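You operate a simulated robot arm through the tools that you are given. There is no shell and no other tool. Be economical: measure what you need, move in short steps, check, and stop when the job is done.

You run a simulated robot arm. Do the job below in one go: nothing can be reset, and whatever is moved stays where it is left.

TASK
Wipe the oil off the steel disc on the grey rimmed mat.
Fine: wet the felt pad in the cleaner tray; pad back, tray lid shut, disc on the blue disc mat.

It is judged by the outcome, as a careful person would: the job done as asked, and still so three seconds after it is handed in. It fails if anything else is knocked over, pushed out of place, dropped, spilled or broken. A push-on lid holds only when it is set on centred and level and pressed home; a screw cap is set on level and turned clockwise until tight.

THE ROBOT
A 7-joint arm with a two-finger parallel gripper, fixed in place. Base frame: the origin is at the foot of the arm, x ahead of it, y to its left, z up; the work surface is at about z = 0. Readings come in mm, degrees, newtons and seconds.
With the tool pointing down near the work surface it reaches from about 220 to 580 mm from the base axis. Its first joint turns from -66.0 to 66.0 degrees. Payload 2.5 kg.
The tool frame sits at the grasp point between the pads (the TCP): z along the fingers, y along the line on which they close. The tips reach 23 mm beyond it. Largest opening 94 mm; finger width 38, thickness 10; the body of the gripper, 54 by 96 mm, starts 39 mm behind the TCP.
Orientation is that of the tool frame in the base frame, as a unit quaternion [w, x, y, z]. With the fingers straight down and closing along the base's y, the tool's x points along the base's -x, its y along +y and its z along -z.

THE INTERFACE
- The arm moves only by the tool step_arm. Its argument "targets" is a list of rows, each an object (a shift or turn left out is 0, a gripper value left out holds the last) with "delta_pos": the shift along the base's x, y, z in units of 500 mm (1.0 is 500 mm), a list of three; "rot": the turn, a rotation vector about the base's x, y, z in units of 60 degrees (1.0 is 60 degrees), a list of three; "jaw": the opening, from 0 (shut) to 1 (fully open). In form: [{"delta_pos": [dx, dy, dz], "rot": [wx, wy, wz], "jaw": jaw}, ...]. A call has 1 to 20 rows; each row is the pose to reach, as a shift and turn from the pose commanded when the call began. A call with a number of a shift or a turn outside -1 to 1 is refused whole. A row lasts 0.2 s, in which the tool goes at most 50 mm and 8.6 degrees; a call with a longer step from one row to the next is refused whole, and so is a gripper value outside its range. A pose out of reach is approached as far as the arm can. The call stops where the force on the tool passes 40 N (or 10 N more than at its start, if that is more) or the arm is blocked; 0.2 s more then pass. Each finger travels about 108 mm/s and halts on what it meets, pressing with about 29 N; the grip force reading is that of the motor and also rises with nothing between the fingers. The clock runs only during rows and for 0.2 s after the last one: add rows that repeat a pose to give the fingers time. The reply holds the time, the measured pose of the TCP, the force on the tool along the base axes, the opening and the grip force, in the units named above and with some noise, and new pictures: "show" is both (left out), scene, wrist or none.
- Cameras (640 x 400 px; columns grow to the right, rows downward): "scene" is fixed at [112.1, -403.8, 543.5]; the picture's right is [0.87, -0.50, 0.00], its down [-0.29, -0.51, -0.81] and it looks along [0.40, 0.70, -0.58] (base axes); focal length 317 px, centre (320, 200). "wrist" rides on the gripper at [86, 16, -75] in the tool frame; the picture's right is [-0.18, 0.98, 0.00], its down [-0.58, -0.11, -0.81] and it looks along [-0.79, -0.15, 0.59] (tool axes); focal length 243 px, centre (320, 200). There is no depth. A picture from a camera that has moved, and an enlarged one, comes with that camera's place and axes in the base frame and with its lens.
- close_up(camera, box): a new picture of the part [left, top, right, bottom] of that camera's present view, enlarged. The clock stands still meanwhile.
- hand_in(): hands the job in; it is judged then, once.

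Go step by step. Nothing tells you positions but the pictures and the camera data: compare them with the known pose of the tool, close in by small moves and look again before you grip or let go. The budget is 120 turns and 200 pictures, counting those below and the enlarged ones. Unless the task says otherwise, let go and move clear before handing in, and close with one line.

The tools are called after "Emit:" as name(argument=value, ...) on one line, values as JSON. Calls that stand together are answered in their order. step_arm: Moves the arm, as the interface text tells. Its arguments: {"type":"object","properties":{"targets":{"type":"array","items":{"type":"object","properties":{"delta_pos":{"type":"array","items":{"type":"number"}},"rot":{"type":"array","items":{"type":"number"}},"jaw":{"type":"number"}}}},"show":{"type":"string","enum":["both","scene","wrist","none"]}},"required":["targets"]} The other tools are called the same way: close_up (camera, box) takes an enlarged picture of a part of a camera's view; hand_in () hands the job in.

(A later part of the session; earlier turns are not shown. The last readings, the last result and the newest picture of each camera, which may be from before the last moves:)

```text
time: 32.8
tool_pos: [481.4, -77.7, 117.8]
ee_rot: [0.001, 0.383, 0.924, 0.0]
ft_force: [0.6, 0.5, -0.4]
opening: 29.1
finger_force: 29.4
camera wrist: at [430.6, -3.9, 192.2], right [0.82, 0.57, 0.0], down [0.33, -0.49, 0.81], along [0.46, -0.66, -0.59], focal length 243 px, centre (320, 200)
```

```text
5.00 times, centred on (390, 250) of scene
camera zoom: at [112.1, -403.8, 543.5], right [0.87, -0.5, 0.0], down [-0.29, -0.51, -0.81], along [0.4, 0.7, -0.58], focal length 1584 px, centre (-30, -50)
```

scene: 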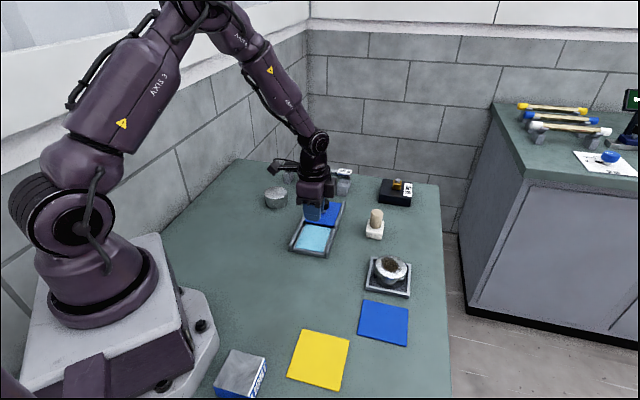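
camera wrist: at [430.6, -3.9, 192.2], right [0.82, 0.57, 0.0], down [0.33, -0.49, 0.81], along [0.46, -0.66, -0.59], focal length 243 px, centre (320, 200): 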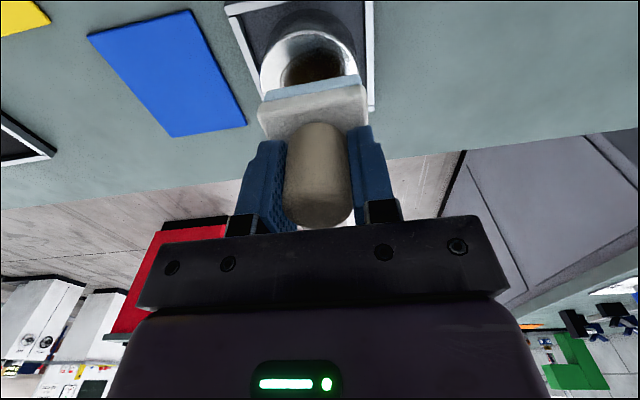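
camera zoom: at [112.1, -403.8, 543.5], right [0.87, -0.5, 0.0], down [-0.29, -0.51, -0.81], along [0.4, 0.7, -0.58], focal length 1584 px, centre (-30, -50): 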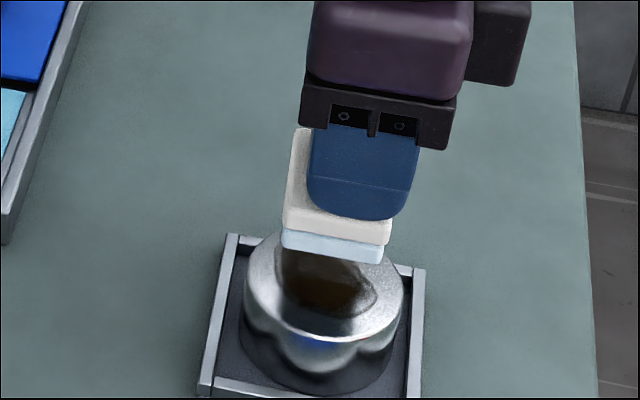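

Pad is over the oil. Lowering to just above contact.

Emit:
step_arm(targets=[{"delta_pos": [0, 0, -0.02]}, {"delta_pos": [0, 0, -0.04]}, {"delta_pos": [0, 0, -0.055]}, {"delta_pos": [0, 0, -0.062]}, {"delta_pos": [0, 0, -0.062]}], show="none")

Emit:
close_up(camera="scene", box=[342, 220, 438, 300])

```text
time: 34.0
tool_pos: [481.2, -76.8, 87.5]
ee_rot: [0.0, 0.383, 0.924, 0.0]
ft_force: [-0.1, 0.1, -1.2]
opening: 29.5
finger_force: 29.5
```

```text
5.00 times, centred on (390, 260) of scene
camera zoom: at [112.1, -403.8, 543.5], right [0.87, -0.5, 0.0], down [-0.29, -0.51, -0.81], along [0.4, 0.7, -0.58], focal length 1584 px, centre (-30, -100)
```

zoom: 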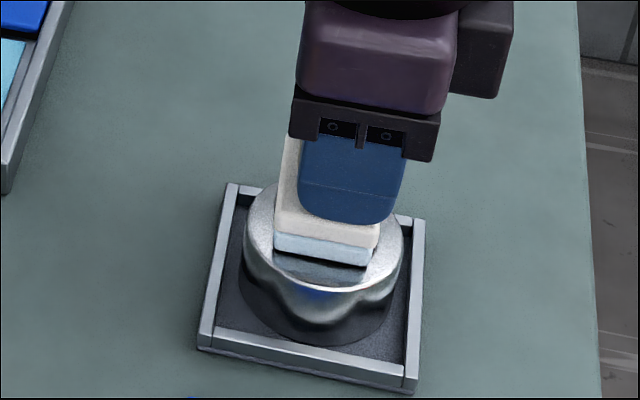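

Almost touching; going down in 1 mm steps.

Emit:
step_arm(targets=[{"delta_pos": [0, 0, -0.002]}, {"delta_pos": [0, 0, -0.004]}, {"delta_pos": [0, 0, -0.006]}], show="none")

```text
time: 34.8
tool_pos: [481.2, -78.0, 87.3]
ee_rot: [0.0, 0.383, 0.924, 0.0]
ft_force: [-11.9, 2.4, 29.9]
opening: 29.4
finger_force: 29.2
```

Contact, 30 N. Easing off about 1.5 mm, then reading the force.

Emit:
step_arm(targets=[{"delta_pos": [0, 0, 0.003]}, {"delta_pos": [0, 0, 0.003]}], show="none")

```text
time: 35.4
tool_pos: [481.6, -76.9, 87.3]
ee_rot: [0.0, 0.383, 0.924, 0.0]
ft_force: [-6.2, 0.9, 25.0]
opening: 29.4
finger_force: 29.0
```

Emit:
step_arm(targets=[{"delta_pos": [0, 0, 0.003]}, {"delta_pos": [0.006, 0.006, 0.003]}, {"delta_pos": [0.014, 0.014, 0.003]}, {"delta_pos": [0.006, 0.006, 0.003]}, {"delta_pos": [-0.006, -0.006, 0.003]}, {"delta_pos": [-0.014, -0.014, 0.003]}, {"delta_pos": [-0.02, -0.02, 0.003]}, {"delta_pos": [-0.01, -0.01, 0.003]}, {"delta_pos": [0, 0, 0.003]}], show="none")

Emit:
close_up(camera="scene", box=[342, 220, 438, 300])

```text
time: 37.4
tool_pos: [481.4, -76.1, 87.6]
ee_rot: [0.0, 0.383, 0.924, 0.0]
ft_force: [-0.5, 0.4, -0.6]
opening: 29.1
finger_force: 29.2
```

```text
5.00 times, centred on (390, 260) of scene
camera zoom: at [112.1, -403.8, 543.5], right [0.87, -0.5, 0.0], down [-0.29, -0.51, -0.81], along [0.4, 0.7, -0.58], focal length 1584 px, centre (-30, -100)
```

zoom: 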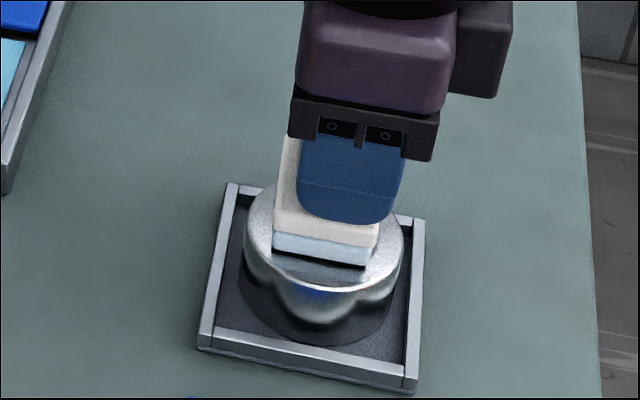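

Force dropped to zero there, so I'll press 2 mm down and make a broader wiping pattern.

Emit:
step_arm(targets=[{"delta_pos": [0, 0, -0.003]}, {"delta_pos": [0.01, 0.01, -0.003]}, {"delta_pos": [0.02, 0.02, -0.003]}, {"delta_pos": [0.03, 0.03, -0.003]}, {"delta_pos": [0.02, 0.02, -0.003]}], show="none")

Emit:
close_up(camera="scene", box=[342, 220, 438, 300])

```text
time: 38.6
tool_pos: [492.5, -65.6, 86.0]
ee_rot: [0.002, 0.381, 0.925, 0.002]
ft_force: [3.0, 4.0, 13.3]
opening: 29.3
finger_force: 29.3
```

```text
5.00 times, centred on (390, 260) of scene
camera zoom: at [112.0, -403.7, 543.5], right [0.87, -0.5, 0.0], down [-0.29, -0.51, -0.81], along [0.4, 0.7, -0.58], focal length 1584 px, centre (-30, -100)
```

zoom: 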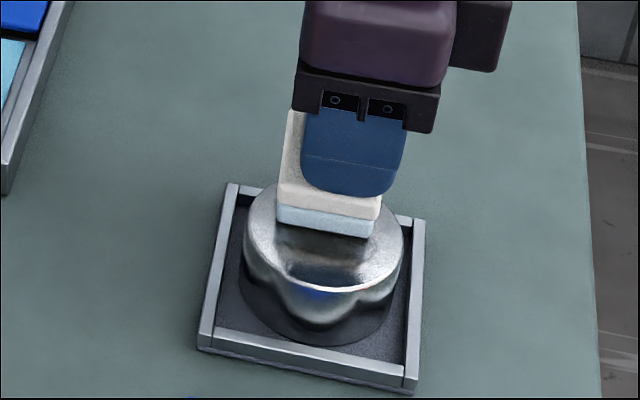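

Good light contact (13 N) and the disc stays put. Making a full raster over the oily area.

Emit:
step_arm(targets=[{"delta_pos": [-0.0143, 0.0196, 0]}, {"delta_pos": [-0.037, -0.003, 0]}, {"delta_pos": [-0.0596, -0.0257, 0]}, {"delta_pos": [-0.0426, -0.0426, 0]}, {"delta_pos": [-0.02, -0.02, 0]}, {"delta_pos": [0.0026, 0.0026, 0]}, {"delta_pos": [0.0196, -0.0143, 0]}, {"delta_pos": [-0.003, -0.037, 0]}, {"delta_pos": [-0.0257, -0.0596, 0]}, {"delta_pos": [-0.0426, -0.0426, 0]}, {"delta_pos": [-0.0596, -0.0257, 0]}, {"delta_pos": [-0.037, -0.003, 0]}, {"delta_pos": [-0.0143, 0.0196, 0]}, {"delta_pos": [0.0026, 0.0026, 0]}, {"delta_pos": [0.0196, -0.0143, 0]}, {"delta_pos": [-0.003, -0.037, 0]}, {"delta_pos": [-0.0257, -0.0596, 0]}, {"delta_pos": [-0.0341, -0.0341, 0]}, {"delta_pos": [-0.02, -0.02, 0]}], show="none")

Emit:
close_up(camera="scene", box=[342, 220, 438, 300])

```text
time: 42.6
tool_pos: [480.8, -80.0, 87.8]
ee_rot: [0.001, 0.383, 0.924, -0.002]
ft_force: [-7.1, -7.0, 24.3]
opening: 28.9
finger_force: 28.9
```

```text
5.00 times, centred on (390, 260) of scene
camera zoom: at [111.9, -403.8, 543.6], right [0.87, -0.5, 0.0], down [-0.29, -0.51, -0.81], along [0.4, 0.7, -0.58], focal length 1584 px, centre (-30, -100)
```

zoom: 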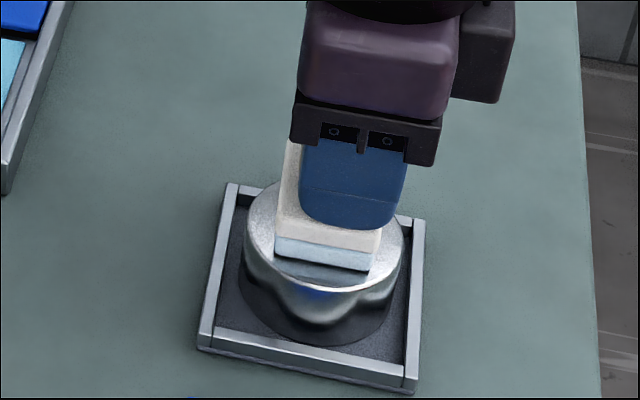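

Wiped over the area. I'll lift the pad 50 mm and move it aside towards its home to inspect the disc.

Emit:
step_arm(targets=[{"delta_pos": [0, 0, 0.006]}, {"delta_pos": [0, 0, 0.02]}, {"delta_pos": [0, 0, 0.045]}, {"delta_pos": [0, 0, 0.065]}, {"delta_pos": [0.004, 0.015, 0.07]}, {"delta_pos": [0.012, 0.04, 0.07]}, {"delta_pos": [0.02, 0.065, 0.07]}, {"delta_pos": [0.028, 0.09, 0.07]}, {"delta_pos": [0.036, 0.11, 0.07]}, {"delta_pos": [0.04, 0.12, 0.07]}, {"delta_pos": [0.04, 0.12, 0.07]}], show="none")

Emit:
close_up(camera="scene", box=[350, 245, 430, 295])

Emit:
close_up(camera="scene", box=[330, 180, 426, 260])

```text
time: 45.0
tool_pos: [501.5, -15.3, 121.6]
ee_rot: [0.0, 0.383, 0.924, -0.001]
ft_force: [-0.6, 0.2, -0.9]
opening: 29.3
finger_force: 29.1
```

```text
8.00 times, centred on (390, 270) of scene
camera zoom: at [112.1, -403.7, 543.5], right [0.87, -0.5, 0.0], down [-0.29, -0.51, -0.81], along [0.4, 0.7, -0.58], focal length 2534 px, centre (-240, -360)
```

zoom: 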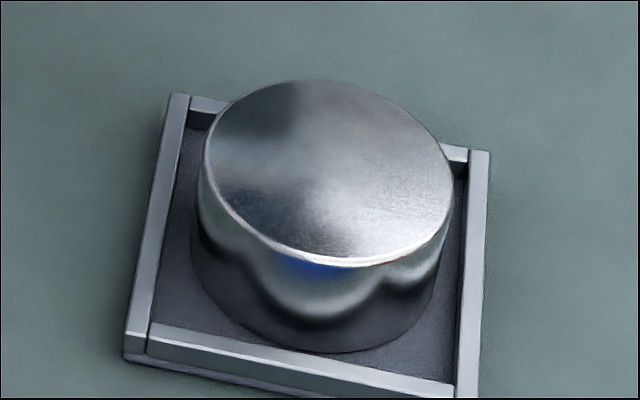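

```text
5.00 times, centred on (378, 220) of scene
camera zoom: at [112.1, -403.7, 543.5], right [0.87, -0.5, 0.0], down [-0.29, -0.51, -0.81], along [0.4, 0.7, -0.58], focal length 1584 px, centre (30, 100)
```

zoom: 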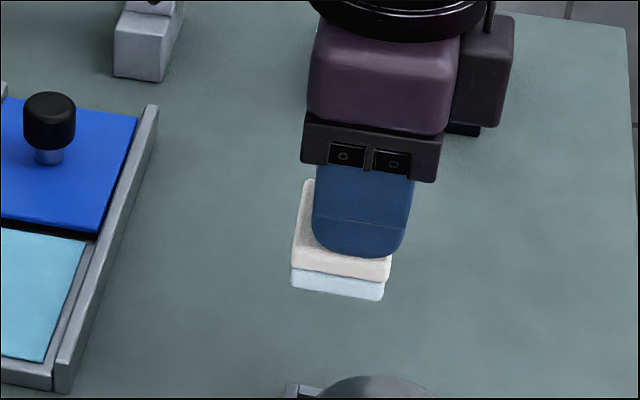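

The disc is clean. Carrying the pad back above its home spot.

Emit:
step_arm(targets=[{"delta_pos": [0.005, 0.01, 0]}, {"delta_pos": [0.018, 0.03, 0]}, {"delta_pos": [0.031, 0.053, 0]}, {"delta_pos": [0.044, 0.076, 0]}, {"delta_pos": [0.057, 0.099, 0]}, {"delta_pos": [0.07, 0.121, 0]}, {"delta_pos": [0.078, 0.135, 0]}, {"delta_pos": [0.082, 0.142, 0]}, {"delta_pos": [0.082, 0.142, -0.02]}, {"delta_pos": [0.082, 0.142, -0.045]}, {"delta_pos": [0.082, 0.142, -0.07]}, {"delta_pos": [0.082, 0.142, -0.095]}, {"delta_pos": [0.082, 0.142, -0.115]}, {"delta_pos": [0.082, 0.142, -0.125]}, {"delta_pos": [0.082, 0.142, -0.13]}, {"delta_pos": [0.082, 0.142, -0.13]}], show="wrist")

Emit:
close_up(camera="scene", box=[345, 200, 425, 250])

```text
time: 48.4
tool_pos: [541.7, 55.1, 57.3]
ee_rot: [0.0, 0.383, 0.924, 0.0]
ft_force: [-0.2, 0.3, -1.1]
opening: 29.4
finger_force: 29.2
camera wrist: at [491.5, 127.6, 130.2], right [0.83, 0.56, 0.0], down [0.33, -0.49, 0.81], along [0.46, -0.67, -0.59], focal length 243 px, centre (320, 200)
```

wrist: 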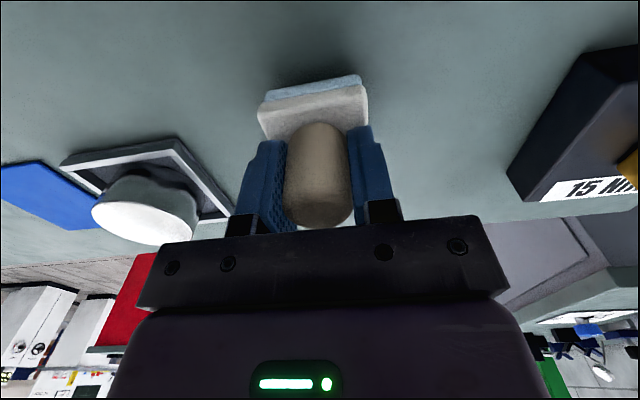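

```text
8.00 times, centred on (385, 225) of scene
camera zoom: at [112.1, -403.8, 543.5], right [0.87, -0.5, 0.0], down [-0.29, -0.51, -0.81], along [0.4, 0.7, -0.58], focal length 2534 px, centre (-200, 0)
```

zoom: 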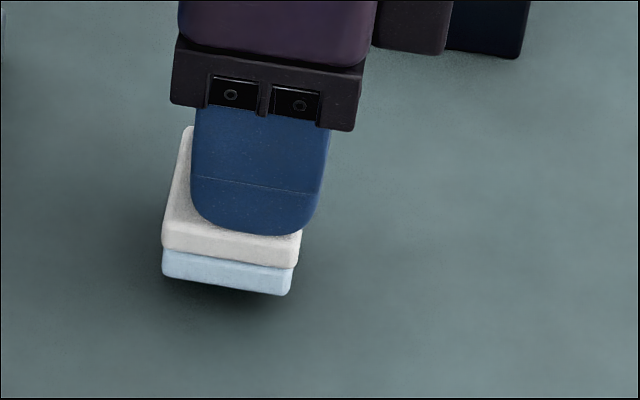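

Pad will land exactly on its original outline. Lowering the last ~9 mm in small steps.

Emit:
step_arm(targets=[{"delta_pos": [0, 0, -0.005]}, {"delta_pos": [0, 0, -0.01]}, {"delta_pos": [0, 0, -0.014]}, {"delta_pos": [0, 0, -0.016]}], show="none")

Emit:
close_up(camera="scene", box=[345, 200, 425, 250])

```text
time: 49.4
tool_pos: [541.6, 54.5, 47.1]
ee_rot: [-0.001, 0.383, 0.924, 0.0]
ft_force: [0.1, 1.0, -0.5]
opening: 29.1
finger_force: 29.0
```

```text
8.00 times, centred on (385, 225) of scene
camera zoom: at [112.1, -403.8, 543.5], right [0.87, -0.5, 0.0], down [-0.29, -0.51, -0.81], along [0.4, 0.7, -0.58], focal length 2534 px, centre (-200, 0)
```

zoom: 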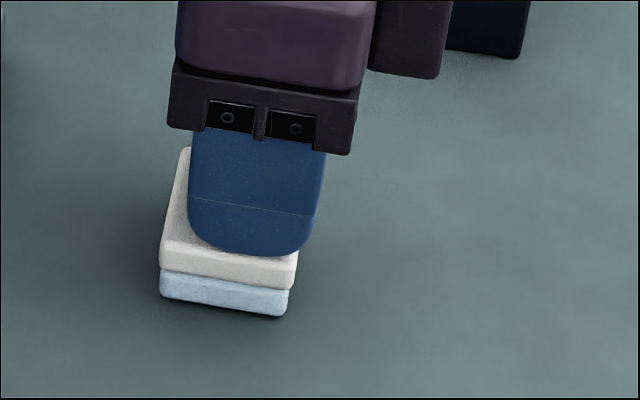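

Emit:
step_arm(targets=[{"delta_pos": [0, 0, -0.002]}, {"delta_pos": [0, 0, -0.003]}], show="none")

```text
time: 50.0
tool_pos: [541.7, 53.6, 46.7]
ee_rot: [0.001, 0.383, 0.924, 0.001]
ft_force: [-2.3, 0.7, 3.0]
opening: 29.2
finger_force: 29.5
```

Pad rests on the table (3 N). Opening and rising straight up.

Emit:
step_arm(targets=[{"jaw": 0.45}, {"jaw": 0.7}, {"jaw": 1.0}, {"jaw": 1.0}, {"jaw": 1.0}, {"delta_pos": [0, 0, 0.03], "jaw": 1.0}, {"delta_pos": [0, 0, 0.08]}, {"delta_pos": [0, 0, 0.14]}, {"delta_pos": [0, 0, 0.2]}, {"delta_pos": [-0.04, 0.06, 0.2]}, {"delta_pos": [-0.09, 0.13, 0.2]}, {"delta_pos": [-0.13, 0.19, 0.2]}, {"delta_pos": [-0.167, 0.24, 0.2]}, {"delta_pos": [-0.167, 0.24, 0.16]}, {"delta_pos": [-0.167, 0.24, 0.16]}], show="wrist")

Emit:
close_up(camera="scene", box=[272, 180, 428, 260])

```text
time: 53.2
tool_pos: [458.2, 174.2, 126.8]
ee_rot: [-0.001, 0.382, 0.924, 0.0]
ft_force: [-0.1, -0.1, -0.3]
opening: 94.0
finger_force: 0.0
camera wrist: at [408.2, 247.2, 200.4], right [0.83, 0.56, 0.0], down [0.33, -0.49, 0.81], along [0.46, -0.67, -0.59], focal length 243 px, centre (320, 200)
```

wrist: 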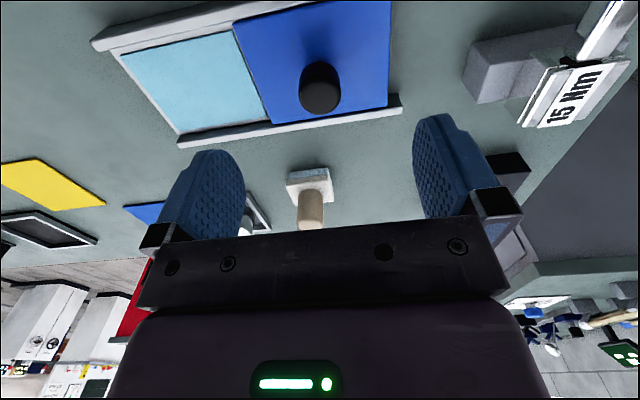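

```text
4.10 times, centred on (350, 220) of scene
camera zoom: at [112.1, -403.7, 543.5], right [0.87, -0.5, 0.0], down [-0.29, -0.51, -0.81], along [0.4, 0.7, -0.58], focal length 1300 px, centre (197, 118)
```

zoom: 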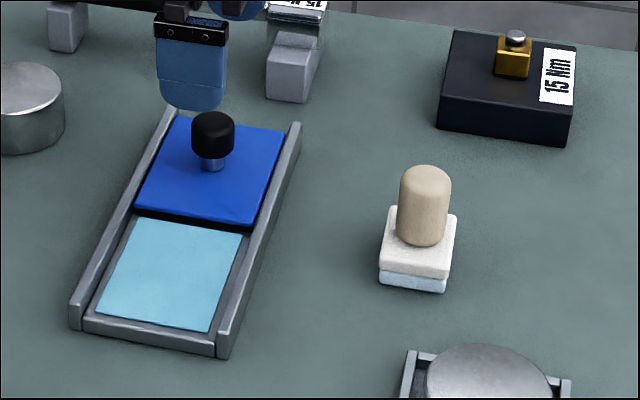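

Pad is back upright; the knob is on axis. Descending, gripping the knob.

Emit:
step_arm(targets=[{"delta_pos": [0, 0, -0.05]}, {"delta_pos": [0, 0, -0.1]}, {"delta_pos": [0, 0, -0.14]}, {"delta_pos": [0, 0, -0.148]}, {"delta_pos": [0, 0, -0.148], "jaw": 0.15}, {"delta_pos": [0, 0, -0.148], "jaw": 0.15}, {"delta_pos": [0, 0, -0.148], "jaw": 0.15}, {"delta_pos": [0, 0, -0.148], "jaw": 0.15}, {"delta_pos": [0, 0, -0.148], "jaw": 0.15}], show="wrist")

```text
time: 55.2
tool_pos: [457.3, 173.7, 52.9]
ee_rot: [0.0, 0.382, 0.924, 0.0]
ft_force: [0.2, 0.0, -4.2]
opening: 27.5
finger_force: 44.9
camera wrist: at [408.2, 247.0, 126.8], right [0.83, 0.56, 0.0], down [0.33, -0.49, 0.81], along [0.46, -0.67, -0.59], focal length 243 px, centre (320, 200)
```

wrist: 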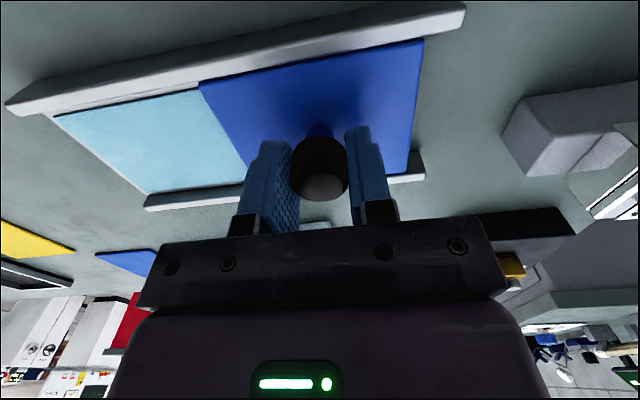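

Sliding the lid back shut along the rails.

Emit:
step_arm(targets=[{"delta_pos": [-0.012, -0.012, 0]}, {"delta_pos": [-0.03, -0.03, 0]}, {"delta_pos": [-0.048, -0.048, 0]}, {"delta_pos": [-0.066, -0.066, 0]}, {"delta_pos": [-0.084, -0.084, 0]}, {"delta_pos": [-0.1, -0.1, 0]}, {"delta_pos": [-0.115, -0.115, 0]}, {"delta_pos": [-0.125, -0.125, 0]}, {"delta_pos": [-0.131, -0.131, 0]}, {"delta_pos": [-0.135, -0.135, 0]}, {"delta_pos": [-0.138, -0.138, 0]}, {"delta_pos": [-0.138, -0.138, 0]}], show="none")

Emit:
close_up(camera="scene", box=[272, 180, 368, 260])

```text
time: 57.8
tool_pos: [390.0, 104.3, 54.1]
ee_rot: [0.001, 0.383, 0.924, 0.0]
ft_force: [4.3, -1.4, 1.4]
opening: 27.7
finger_force: 45.3
```

```text
5.00 times, centred on (320, 220) of scene
camera zoom: at [112.0, -403.8, 543.5], right [0.87, -0.5, 0.0], down [-0.29, -0.51, -0.81], along [0.4, 0.7, -0.58], focal length 1584 px, centre (320, 100)
```

zoom: 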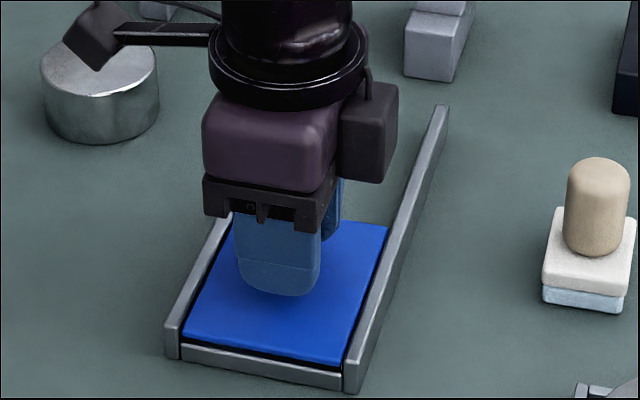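

Lid is back in its original closed position. I'll release the knob, rise, and re-check the pad's position as it seems slightly shifted.

Emit:
step_arm(targets=[{"jaw": 0.6}, {"jaw": 1.0}, {"jaw": 1.0}, {"jaw": 1.0}, {"delta_pos": [0, 0, 0.06]}, {"delta_pos": [0, 0, 0.15]}, {"delta_pos": [0, 0, 0.2]}, {"delta_pos": [0, 0, 0.2]}], show="scene")

Emit:
close_up(camera="scene", box=[345, 200, 425, 250])

Emit:
close_up(camera="scene", box=[280, 190, 376, 260])

```text
time: 59.6
tool_pos: [390.0, 105.5, 153.0]
ee_rot: [0.0, 0.382, 0.924, 0.0]
ft_force: [-0.3, 0.6, 0.0]
opening: 93.9
finger_force: 0.1
```

scene: 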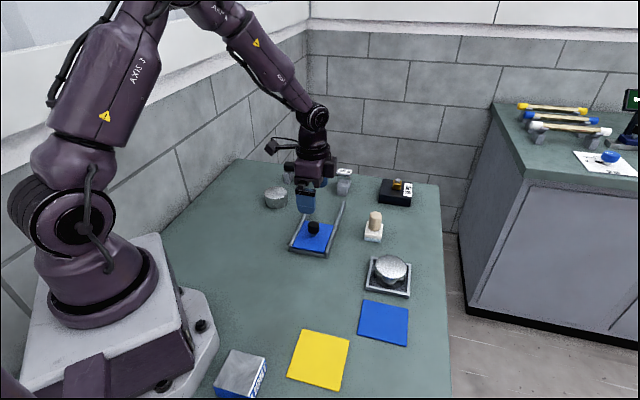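

```text
8.00 times, centred on (385, 225) of scene
camera zoom: at [112.1, -403.8, 543.5], right [0.87, -0.5, 0.0], down [-0.29, -0.51, -0.81], along [0.4, 0.7, -0.58], focal length 2534 px, centre (-200, 0)
```

zoom: 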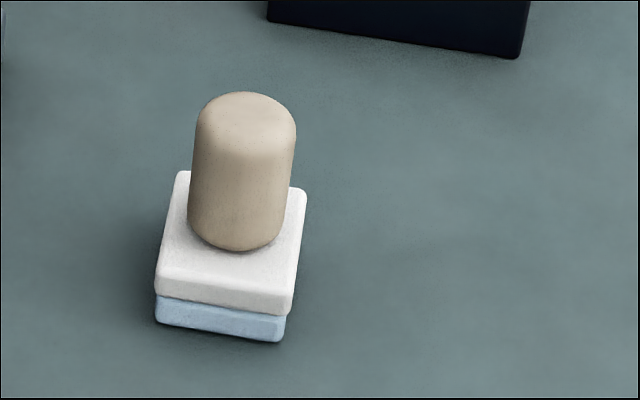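

```text
5.71 times, centred on (328, 225) of scene
camera zoom: at [112.1, -403.8, 543.5], right [0.87, -0.5, 0.0], down [-0.29, -0.51, -0.81], along [0.4, 0.7, -0.58], focal length 1810 px, centre (274, 57)
```

zoom: 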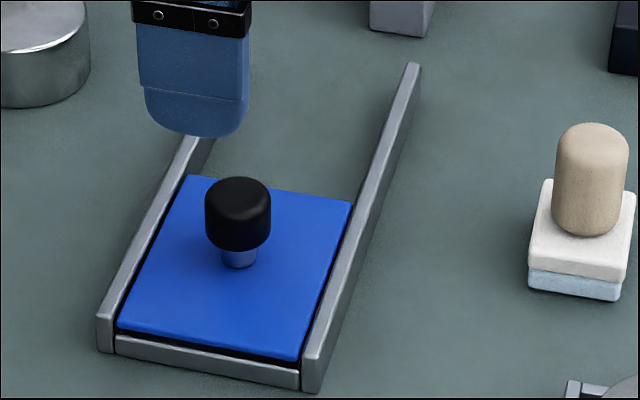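

Lid is shut and in place. The pad ended about 10 mm from its original spot (dragged while the fingers opened), so I'll go back, re-grip it and set it exactly, opening in small increments.

Emit:
step_arm(targets=[{"delta_pos": [0.06, -0.023, 0]}, {"delta_pos": [0.12, -0.047, 0]}, {"delta_pos": [0.18, -0.07, 0]}, {"delta_pos": [0.24, -0.094, 0]}, {"delta_pos": [0.287, -0.112, 0]}, {"delta_pos": [0.287, -0.112, -0.045]}, {"delta_pos": [0.287, -0.112, -0.045]}], show="wrist")

Emit:
close_up(camera="scene", box=[345, 200, 425, 250])

```text
time: 61.2
tool_pos: [533.6, 49.4, 130.8]
ee_rot: [-0.001, 0.383, 0.924, 0.0]
ft_force: [0.1, 0.6, 0.5]
opening: 94.0
finger_force: 0.0
camera wrist: at [482.9, 122.1, 203.9], right [0.83, 0.56, 0.0], down [0.33, -0.49, 0.81], along [0.46, -0.67, -0.59], focal length 243 px, centre (320, 200)
```

wrist: 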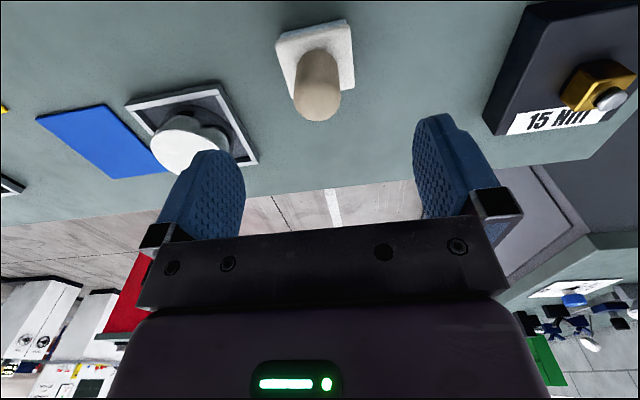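

```text
8.00 times, centred on (385, 225) of scene
camera zoom: at [112.1, -403.8, 543.5], right [0.87, -0.5, 0.0], down [-0.29, -0.51, -0.81], along [0.4, 0.7, -0.58], focal length 2534 px, centre (-200, 0)
```

zoom: 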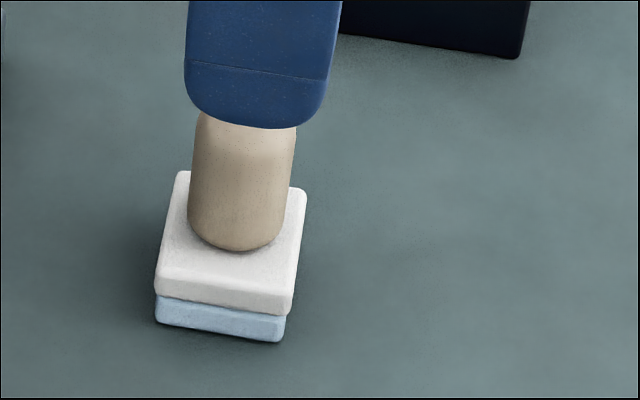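

Handle is centred. Descending and gripping.

Emit:
step_arm(targets=[{"delta_pos": [-0.002, -0.002, -0.05]}, {"delta_pos": [-0.002, -0.002, -0.1]}, {"delta_pos": [-0.002, -0.002, -0.14]}, {"delta_pos": [-0.002, -0.002, -0.158]}, {"delta_pos": [-0.002, -0.002, -0.158], "jaw": 0.5}, {"delta_pos": [-0.002, -0.002, -0.158], "jaw": 0.4}, {"delta_pos": [-0.002, -0.002, -0.158], "jaw": 0}, {"delta_pos": [-0.002, -0.002, -0.158], "jaw": 0}, {"delta_pos": [-0.002, -0.002, -0.158], "jaw": 0}], show="wrist")

Emit:
close_up(camera="scene", box=[345, 200, 425, 250])

```text
time: 63.2
tool_pos: [532.0, 49.1, 49.6]
ee_rot: [0.0, 0.383, 0.924, 0.001]
ft_force: [0.0, 0.1, -0.3]
opening: 29.3
finger_force: 28.8
camera wrist: at [481.6, 121.4, 124.6], right [0.83, 0.57, 0.0], down [0.33, -0.49, 0.81], along [0.46, -0.67, -0.59], focal length 243 px, centre (320, 200)
```

wrist: 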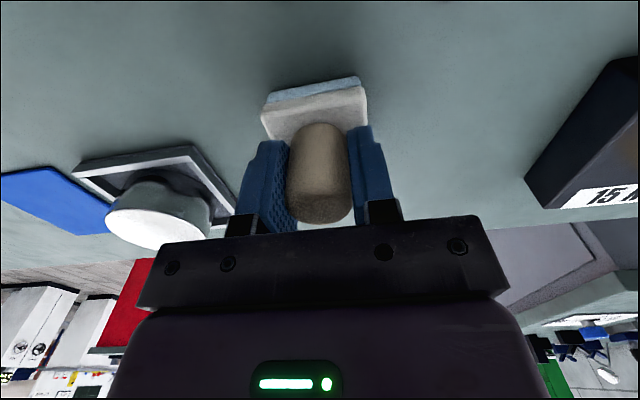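

```text
8.00 times, centred on (385, 225) of scene
camera zoom: at [112.1, -403.8, 543.5], right [0.87, -0.5, 0.0], down [-0.29, -0.51, -0.81], along [0.4, 0.7, -0.58], focal length 2534 px, centre (-200, 0)
```

zoom: 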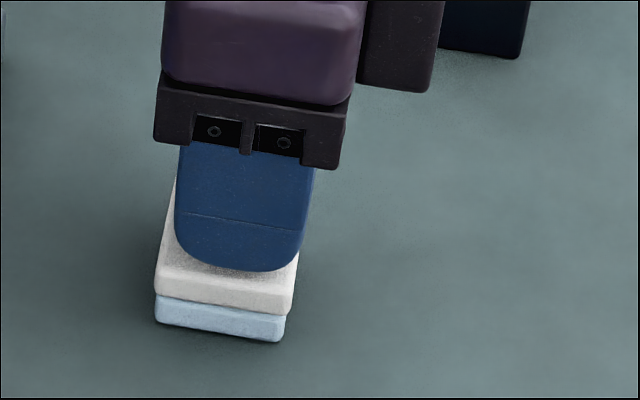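

Gripped without moving it. Lifting 5 mm, shifting by (+6.5,+7.4) mm, lowering to just above the table.

Emit:
step_arm(targets=[{"delta_pos": [0, 0, 0.004]}, {"delta_pos": [0, 0, 0.01]}, {"delta_pos": [0.004, 0.005, 0.012]}, {"delta_pos": [0.009, 0.01, 0.012]}, {"delta_pos": [0.013, 0.0148, 0.012]}, {"delta_pos": [0.013, 0.0148, 0.008]}, {"delta_pos": [0.013, 0.0148, 0.004]}, {"delta_pos": [0.013, 0.0148, 0.001]}, {"delta_pos": [0.013, 0.0148, 0.001]}], show="none")

Emit:
close_up(camera="scene", box=[345, 200, 425, 250])

```text
time: 65.2
tool_pos: [538.6, 55.6, 52.3]
ee_rot: [-0.001, 0.383, 0.924, 0.0]
ft_force: [0.3, -0.7, -1.1]
opening: 29.3
finger_force: 29.0
```

```text
8.00 times, centred on (385, 225) of scene
camera zoom: at [112.1, -403.8, 543.5], right [0.87, -0.5, 0.0], down [-0.29, -0.51, -0.81], along [0.4, 0.7, -0.58], focal length 2534 px, centre (-200, 0)
```

zoom: 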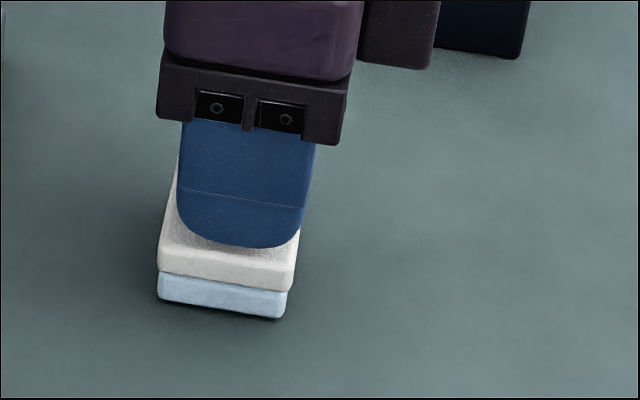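

Matches the original outline. Releasing in fine increments.

Emit:
step_arm(targets=[{"delta_pos": [0.002, -0.001, -0.001]}, {"delta_pos": [0.002, -0.001, -0.001], "jaw": 0.3}, {"delta_pos": [0.002, -0.001, -0.001], "jaw": 0.31}, {"delta_pos": [0.002, -0.001, -0.001], "jaw": 0.32}, {"delta_pos": [0.002, -0.001, -0.001], "jaw": 0.33}, {"delta_pos": [0.002, -0.001, -0.001], "jaw": 0.35}, {"delta_pos": [0.002, -0.001, -0.001], "jaw": 0.4}], show="wrist")

Emit:
close_up(camera="scene", box=[345, 200, 425, 250])

```text
time: 66.8
tool_pos: [539.1, 55.7, 50.5]
ee_rot: [0.0, 0.383, 0.924, 0.0]
ft_force: [0.4, 0.1, -0.4]
opening: 37.7
finger_force: 0.0
camera wrist: at [489.2, 128.3, 124.7], right [0.83, 0.56, 0.0], down [0.33, -0.49, 0.81], along [0.46, -0.67, -0.59], focal length 243 px, centre (320, 200)
```

wrist: 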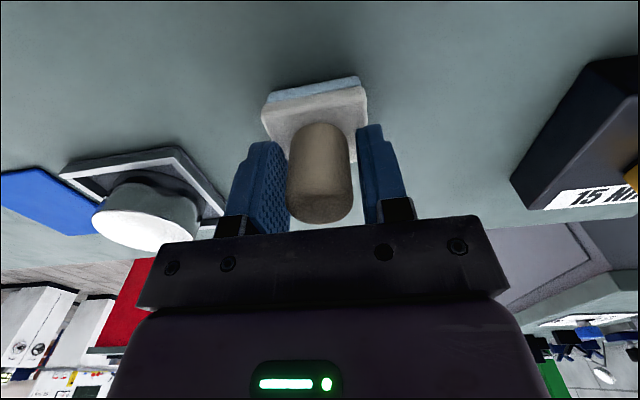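

```text
8.00 times, centred on (385, 225) of scene
camera zoom: at [112.1, -403.8, 543.5], right [0.87, -0.5, 0.0], down [-0.29, -0.51, -0.81], along [0.4, 0.7, -0.58], focal length 2534 px, centre (-200, 0)
```

zoom: 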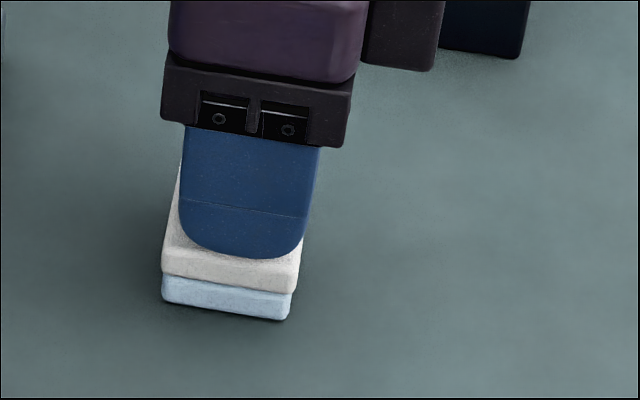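

Pad now rests exactly on its original outline, free of the fingers. Rising and moving above the disc.

Emit:
step_arm(targets=[{"delta_pos": [0, 0, 0.03]}, {"delta_pos": [0, 0, 0.08]}, {"delta_pos": [0, 0, 0.14]}, {"delta_pos": [0, 0, 0.18], "jaw": 1.0}, {"delta_pos": [-0.03, -0.06, 0.18], "jaw": 1.0}, {"delta_pos": [-0.06, -0.13, 0.18]}, {"delta_pos": [-0.09, -0.19, 0.17]}, {"delta_pos": [-0.1225, -0.2583, 0.15]}, {"delta_pos": [-0.1225, -0.2583, 0.11]}, {"delta_pos": [-0.1225, -0.2583, 0.11]}], show="both")

Emit:
close_up(camera="scene", box=[335, 200, 431, 280])

Emit:
close_up(camera="wrist", box=[160, 0, 480, 200])

```text
time: 69.0
tool_pos: [478.1, -74.4, 106.4]
ee_rot: [0.001, 0.382, 0.924, 0.001]
ft_force: [-0.4, 1.1, -0.4]
opening: 94.1
finger_force: 0.1
camera wrist: at [428.3, -0.7, 180.1], right [0.83, 0.57, 0.0], down [0.33, -0.49, 0.81], along [0.46, -0.66, -0.59], focal length 243 px, centre (320, 200)
```

scene: 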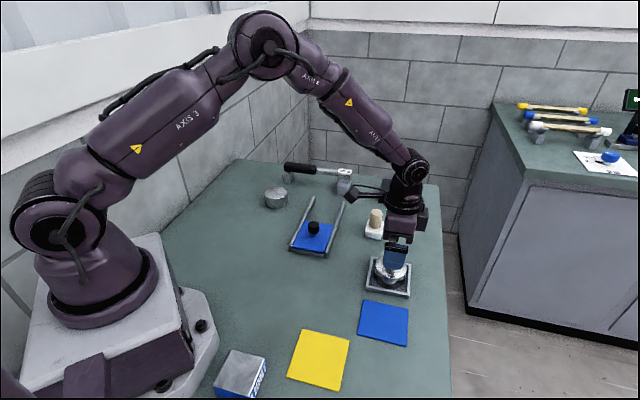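
wrist: 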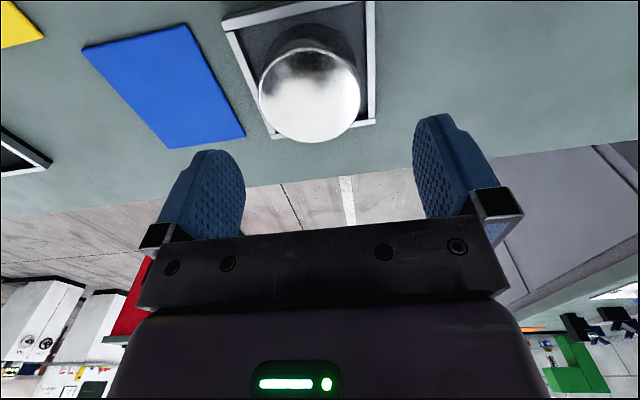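

```text
5.00 times, centred on (383, 240) of scene
camera zoom: at [112.0, -403.8, 543.5], right [0.87, -0.5, 0.0], down [-0.29, -0.51, -0.81], along [0.4, 0.7, -0.58], focal length 1584 px, centre (5, 0)
```

zoom: 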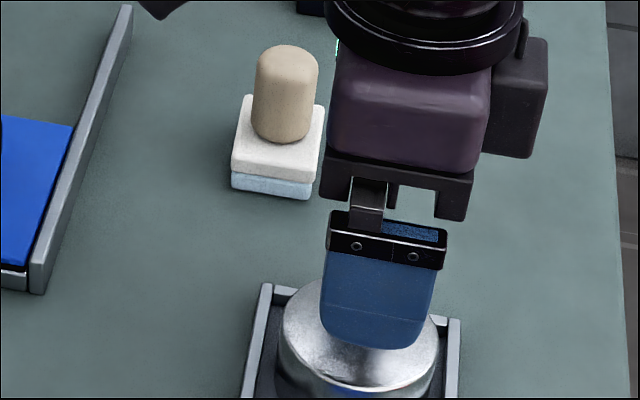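

```text
2.00 times, centred on (320, 100) of wrist
camera zoom: at [428.3, -0.7, 180.1], right [0.83, 0.57, 0.0], down [0.33, -0.49, 0.81], along [0.46, -0.66, -0.59], focal length 485 px, centre (320, 400)
```

zoom: 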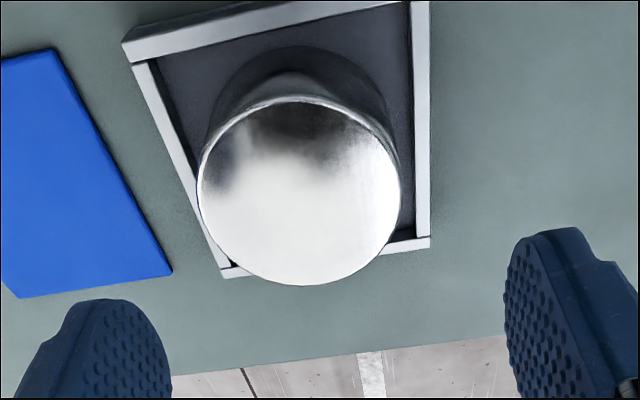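

The disc (about 66 mm wide, top near z=38) sits about 5 mm to the base side of my axis. Correcting and descending so the tips stay above the rim.

Emit:
step_arm(targets=[{"delta_pos": [-0.009, -0.005, 0]}, {"delta_pos": [-0.009, -0.005, -0.05]}, {"delta_pos": [-0.009, -0.005, -0.08]}, {"delta_pos": [-0.009, -0.005, -0.1]}, {"delta_pos": [-0.009, -0.005, -0.1]}], show="wrist")

Emit:
close_up(camera="scene", box=[342, 220, 438, 300])

```text
time: 70.2
tool_pos: [474.2, -75.7, 55.6]
ee_rot: [0.0, 0.384, 0.924, 0.0]
ft_force: [0.0, -0.3, 0.7]
opening: 93.7
finger_force: 0.0
camera wrist: at [424.3, -2.9, 129.9], right [0.82, 0.57, 0.0], down [0.33, -0.49, 0.81], along [0.46, -0.66, -0.59], focal length 243 px, centre (320, 200)
```

wrist: 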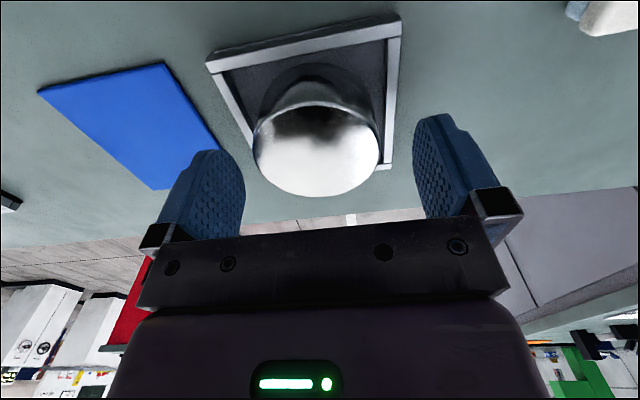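

```text
5.00 times, centred on (390, 260) of scene
camera zoom: at [112.1, -403.8, 543.5], right [0.87, -0.5, 0.0], down [-0.29, -0.51, -0.81], along [0.4, 0.7, -0.58], focal length 1584 px, centre (-30, -100)
```

zoom: 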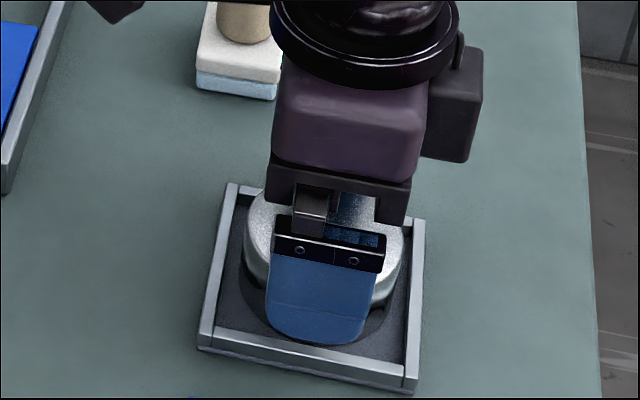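

Alignment is good in both views. Down 15 mm more and gripping the disc.

Emit:
step_arm(targets=[{"delta_pos": [-0.002, -0.002, -0.015]}, {"delta_pos": [-0.002, -0.002, -0.03]}, {"delta_pos": [-0.002, -0.002, -0.03]}], show="none")

Emit:
close_up(camera="scene", box=[342, 220, 438, 300])

Emit:
close_up(camera="wrist", box=[160, 60, 480, 260])

```text
time: 71.0
tool_pos: [473.5, -77.9, 41.0]
ee_rot: [0.001, 0.383, 0.924, 0.001]
ft_force: [-0.2, 0.3, -0.6]
opening: 94.1
finger_force: 0.1
```

```text
5.00 times, centred on (390, 260) of scene
camera zoom: at [112.1, -403.8, 543.5], right [0.87, -0.5, 0.0], down [-0.29, -0.51, -0.81], along [0.4, 0.7, -0.58], focal length 1584 px, centre (-30, -100)
```

zoom: 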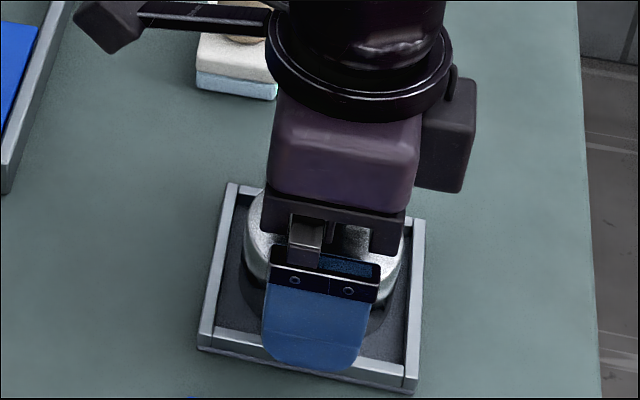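

```text
2.00 times, centred on (320, 160) of wrist
camera zoom: at [423.2, -4.2, 115.1], right [0.82, 0.57, 0.0], down [0.33, -0.49, 0.81], along [0.46, -0.67, -0.59], focal length 485 px, centre (320, 280)
```

zoom: 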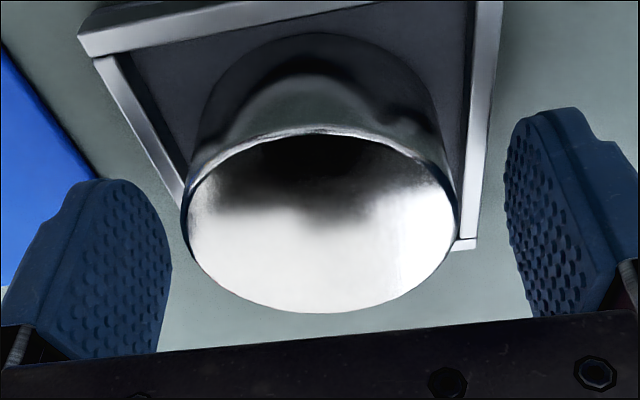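

Centred, tips clear the low rim. Going 4 mm lower and closing gradually.

Emit:
step_arm(targets=[{"delta_pos": [0, 0, -0.008]}, {"delta_pos": [0, 0, -0.008], "jaw": 0.85}, {"delta_pos": [0, 0, -0.008], "jaw": 0.75}, {"delta_pos": [0, 0, -0.008], "jaw": 0.7}, {"delta_pos": [0, 0, -0.008], "jaw": 0.4}, {"delta_pos": [0, 0, -0.008], "jaw": 0.4}, {"delta_pos": [0, 0, -0.008], "jaw": 0.4}], show="wrist")

Emit:
close_up(camera="scene", box=[342, 220, 438, 300])

```text
time: 72.6
tool_pos: [473.8, -78.3, 37.5]
ee_rot: [0.001, 0.382, 0.924, 0.0]
ft_force: [3.1, 1.2, -0.3]
opening: 65.6
finger_force: 28.7
camera wrist: at [422.8, -4.1, 111.1], right [0.82, 0.57, 0.0], down [0.33, -0.49, 0.81], along [0.46, -0.66, -0.59], focal length 243 px, centre (320, 200)
```

wrist: 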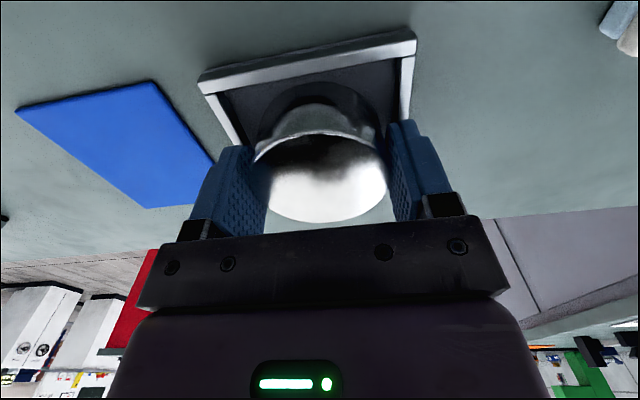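

```text
5.00 times, centred on (390, 260) of scene
camera zoom: at [112.1, -403.8, 543.5], right [0.87, -0.5, 0.0], down [-0.29, -0.51, -0.81], along [0.4, 0.7, -0.58], focal length 1584 px, centre (-30, -100)
```

zoom: 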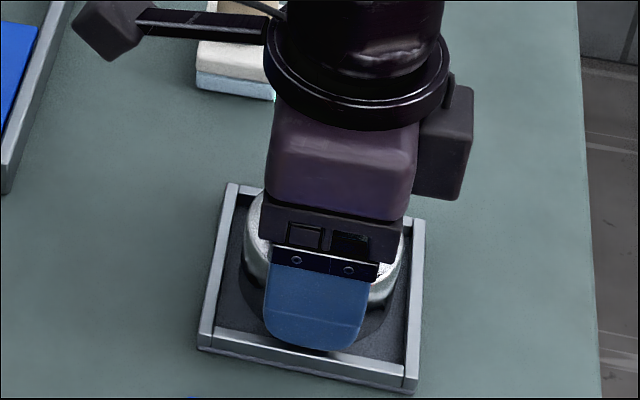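

Disc gripped at 65.6 mm. Lifting slowly and checking it follows.

Emit:
step_arm(targets=[{"jaw": 0.0}, {"delta_pos": [0, 0, 0.004]}, {"delta_pos": [0, 0, 0.01]}, {"delta_pos": [0, 0, 0.018]}, {"delta_pos": [0, 0, 0.026]}], show="wrist")

Emit:
close_up(camera="scene", box=[342, 220, 438, 300])

```text
time: 73.8
tool_pos: [472.2, -77.5, 49.6]
ee_rot: [0.0, 0.382, 0.924, -0.001]
ft_force: [-0.9, -0.2, -5.7]
opening: 65.8
finger_force: 28.8
camera wrist: at [422.2, -4.3, 124.3], right [0.83, 0.56, 0.0], down [0.33, -0.49, 0.81], along [0.46, -0.67, -0.59], focal length 243 px, centre (320, 200)
```

wrist: 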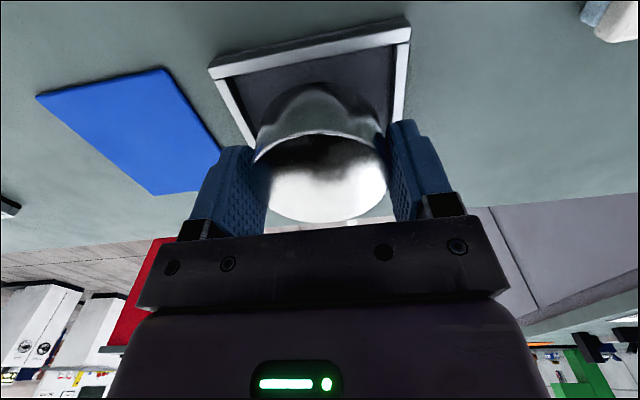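

```text
5.00 times, centred on (390, 260) of scene
camera zoom: at [112.1, -403.8, 543.5], right [0.87, -0.5, 0.0], down [-0.29, -0.51, -0.81], along [0.4, 0.7, -0.58], focal length 1584 px, centre (-30, -100)
```

zoom: 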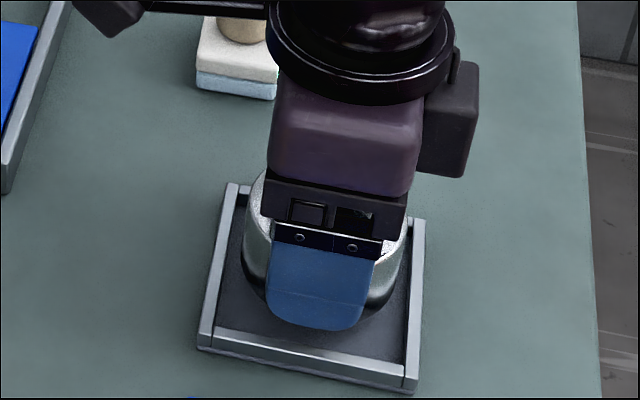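

Disc follows securely. Raising 25 mm more and carrying it slowly to the blue mat centre, estimated at (410,-162).

Emit:
step_arm(targets=[{"delta_pos": [0, 0, 0.01]}, {"delta_pos": [0, 0, 0.025]}, {"delta_pos": [0, 0, 0.04]}, {"delta_pos": [-0.002, -0.003, 0.05]}, {"delta_pos": [-0.01, -0.014, 0.05]}, {"delta_pos": [-0.022, -0.03, 0.05]}, {"delta_pos": [-0.035, -0.048, 0.05]}, {"delta_pos": [-0.048, -0.066, 0.05]}, {"delta_pos": [-0.061, -0.083, 0.05]}, {"delta_pos": [-0.074, -0.1, 0.05]}, {"delta_pos": [-0.087, -0.118, 0.05]}, {"delta_pos": [-0.1, -0.135, 0.05]}, {"delta_pos": [-0.112, -0.152, 0.05]}, {"delta_pos": [-0.12, -0.163, 0.05]}, {"delta_pos": [-0.125, -0.169, 0.05]}, {"delta_pos": [-0.125, -0.169, 0.05]}], show="wrist")

Emit:
close_up(camera="scene", box=[336, 270, 448, 360])

```text
time: 77.2
tool_pos: [410.6, -162.2, 74.4]
ee_rot: [0.001, 0.383, 0.924, 0.0]
ft_force: [0.7, 0.7, -7.8]
opening: 65.7
finger_force: 28.8
camera wrist: at [359.7, -88.7, 148.8], right [0.82, 0.57, 0.0], down [0.33, -0.49, 0.81], along [0.46, -0.67, -0.59], focal length 243 px, centre (320, 200)
```

wrist: 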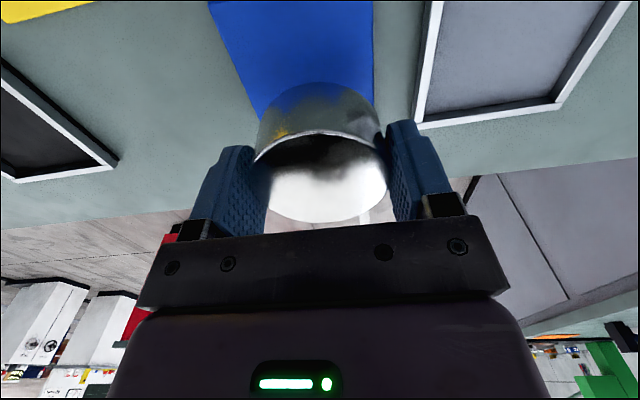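

```text
4.44 times, centred on (392, 315) of scene
camera zoom: at [112.1, -403.8, 543.5], right [0.87, -0.5, 0.0], down [-0.29, -0.51, -0.81], along [0.4, 0.7, -0.58], focal length 1408 px, centre (0, -311)
```

zoom: 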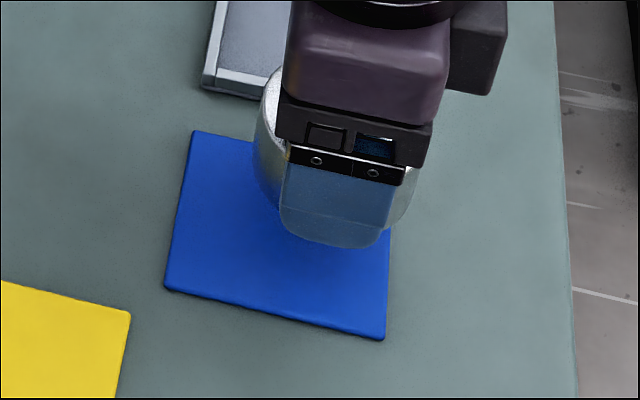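

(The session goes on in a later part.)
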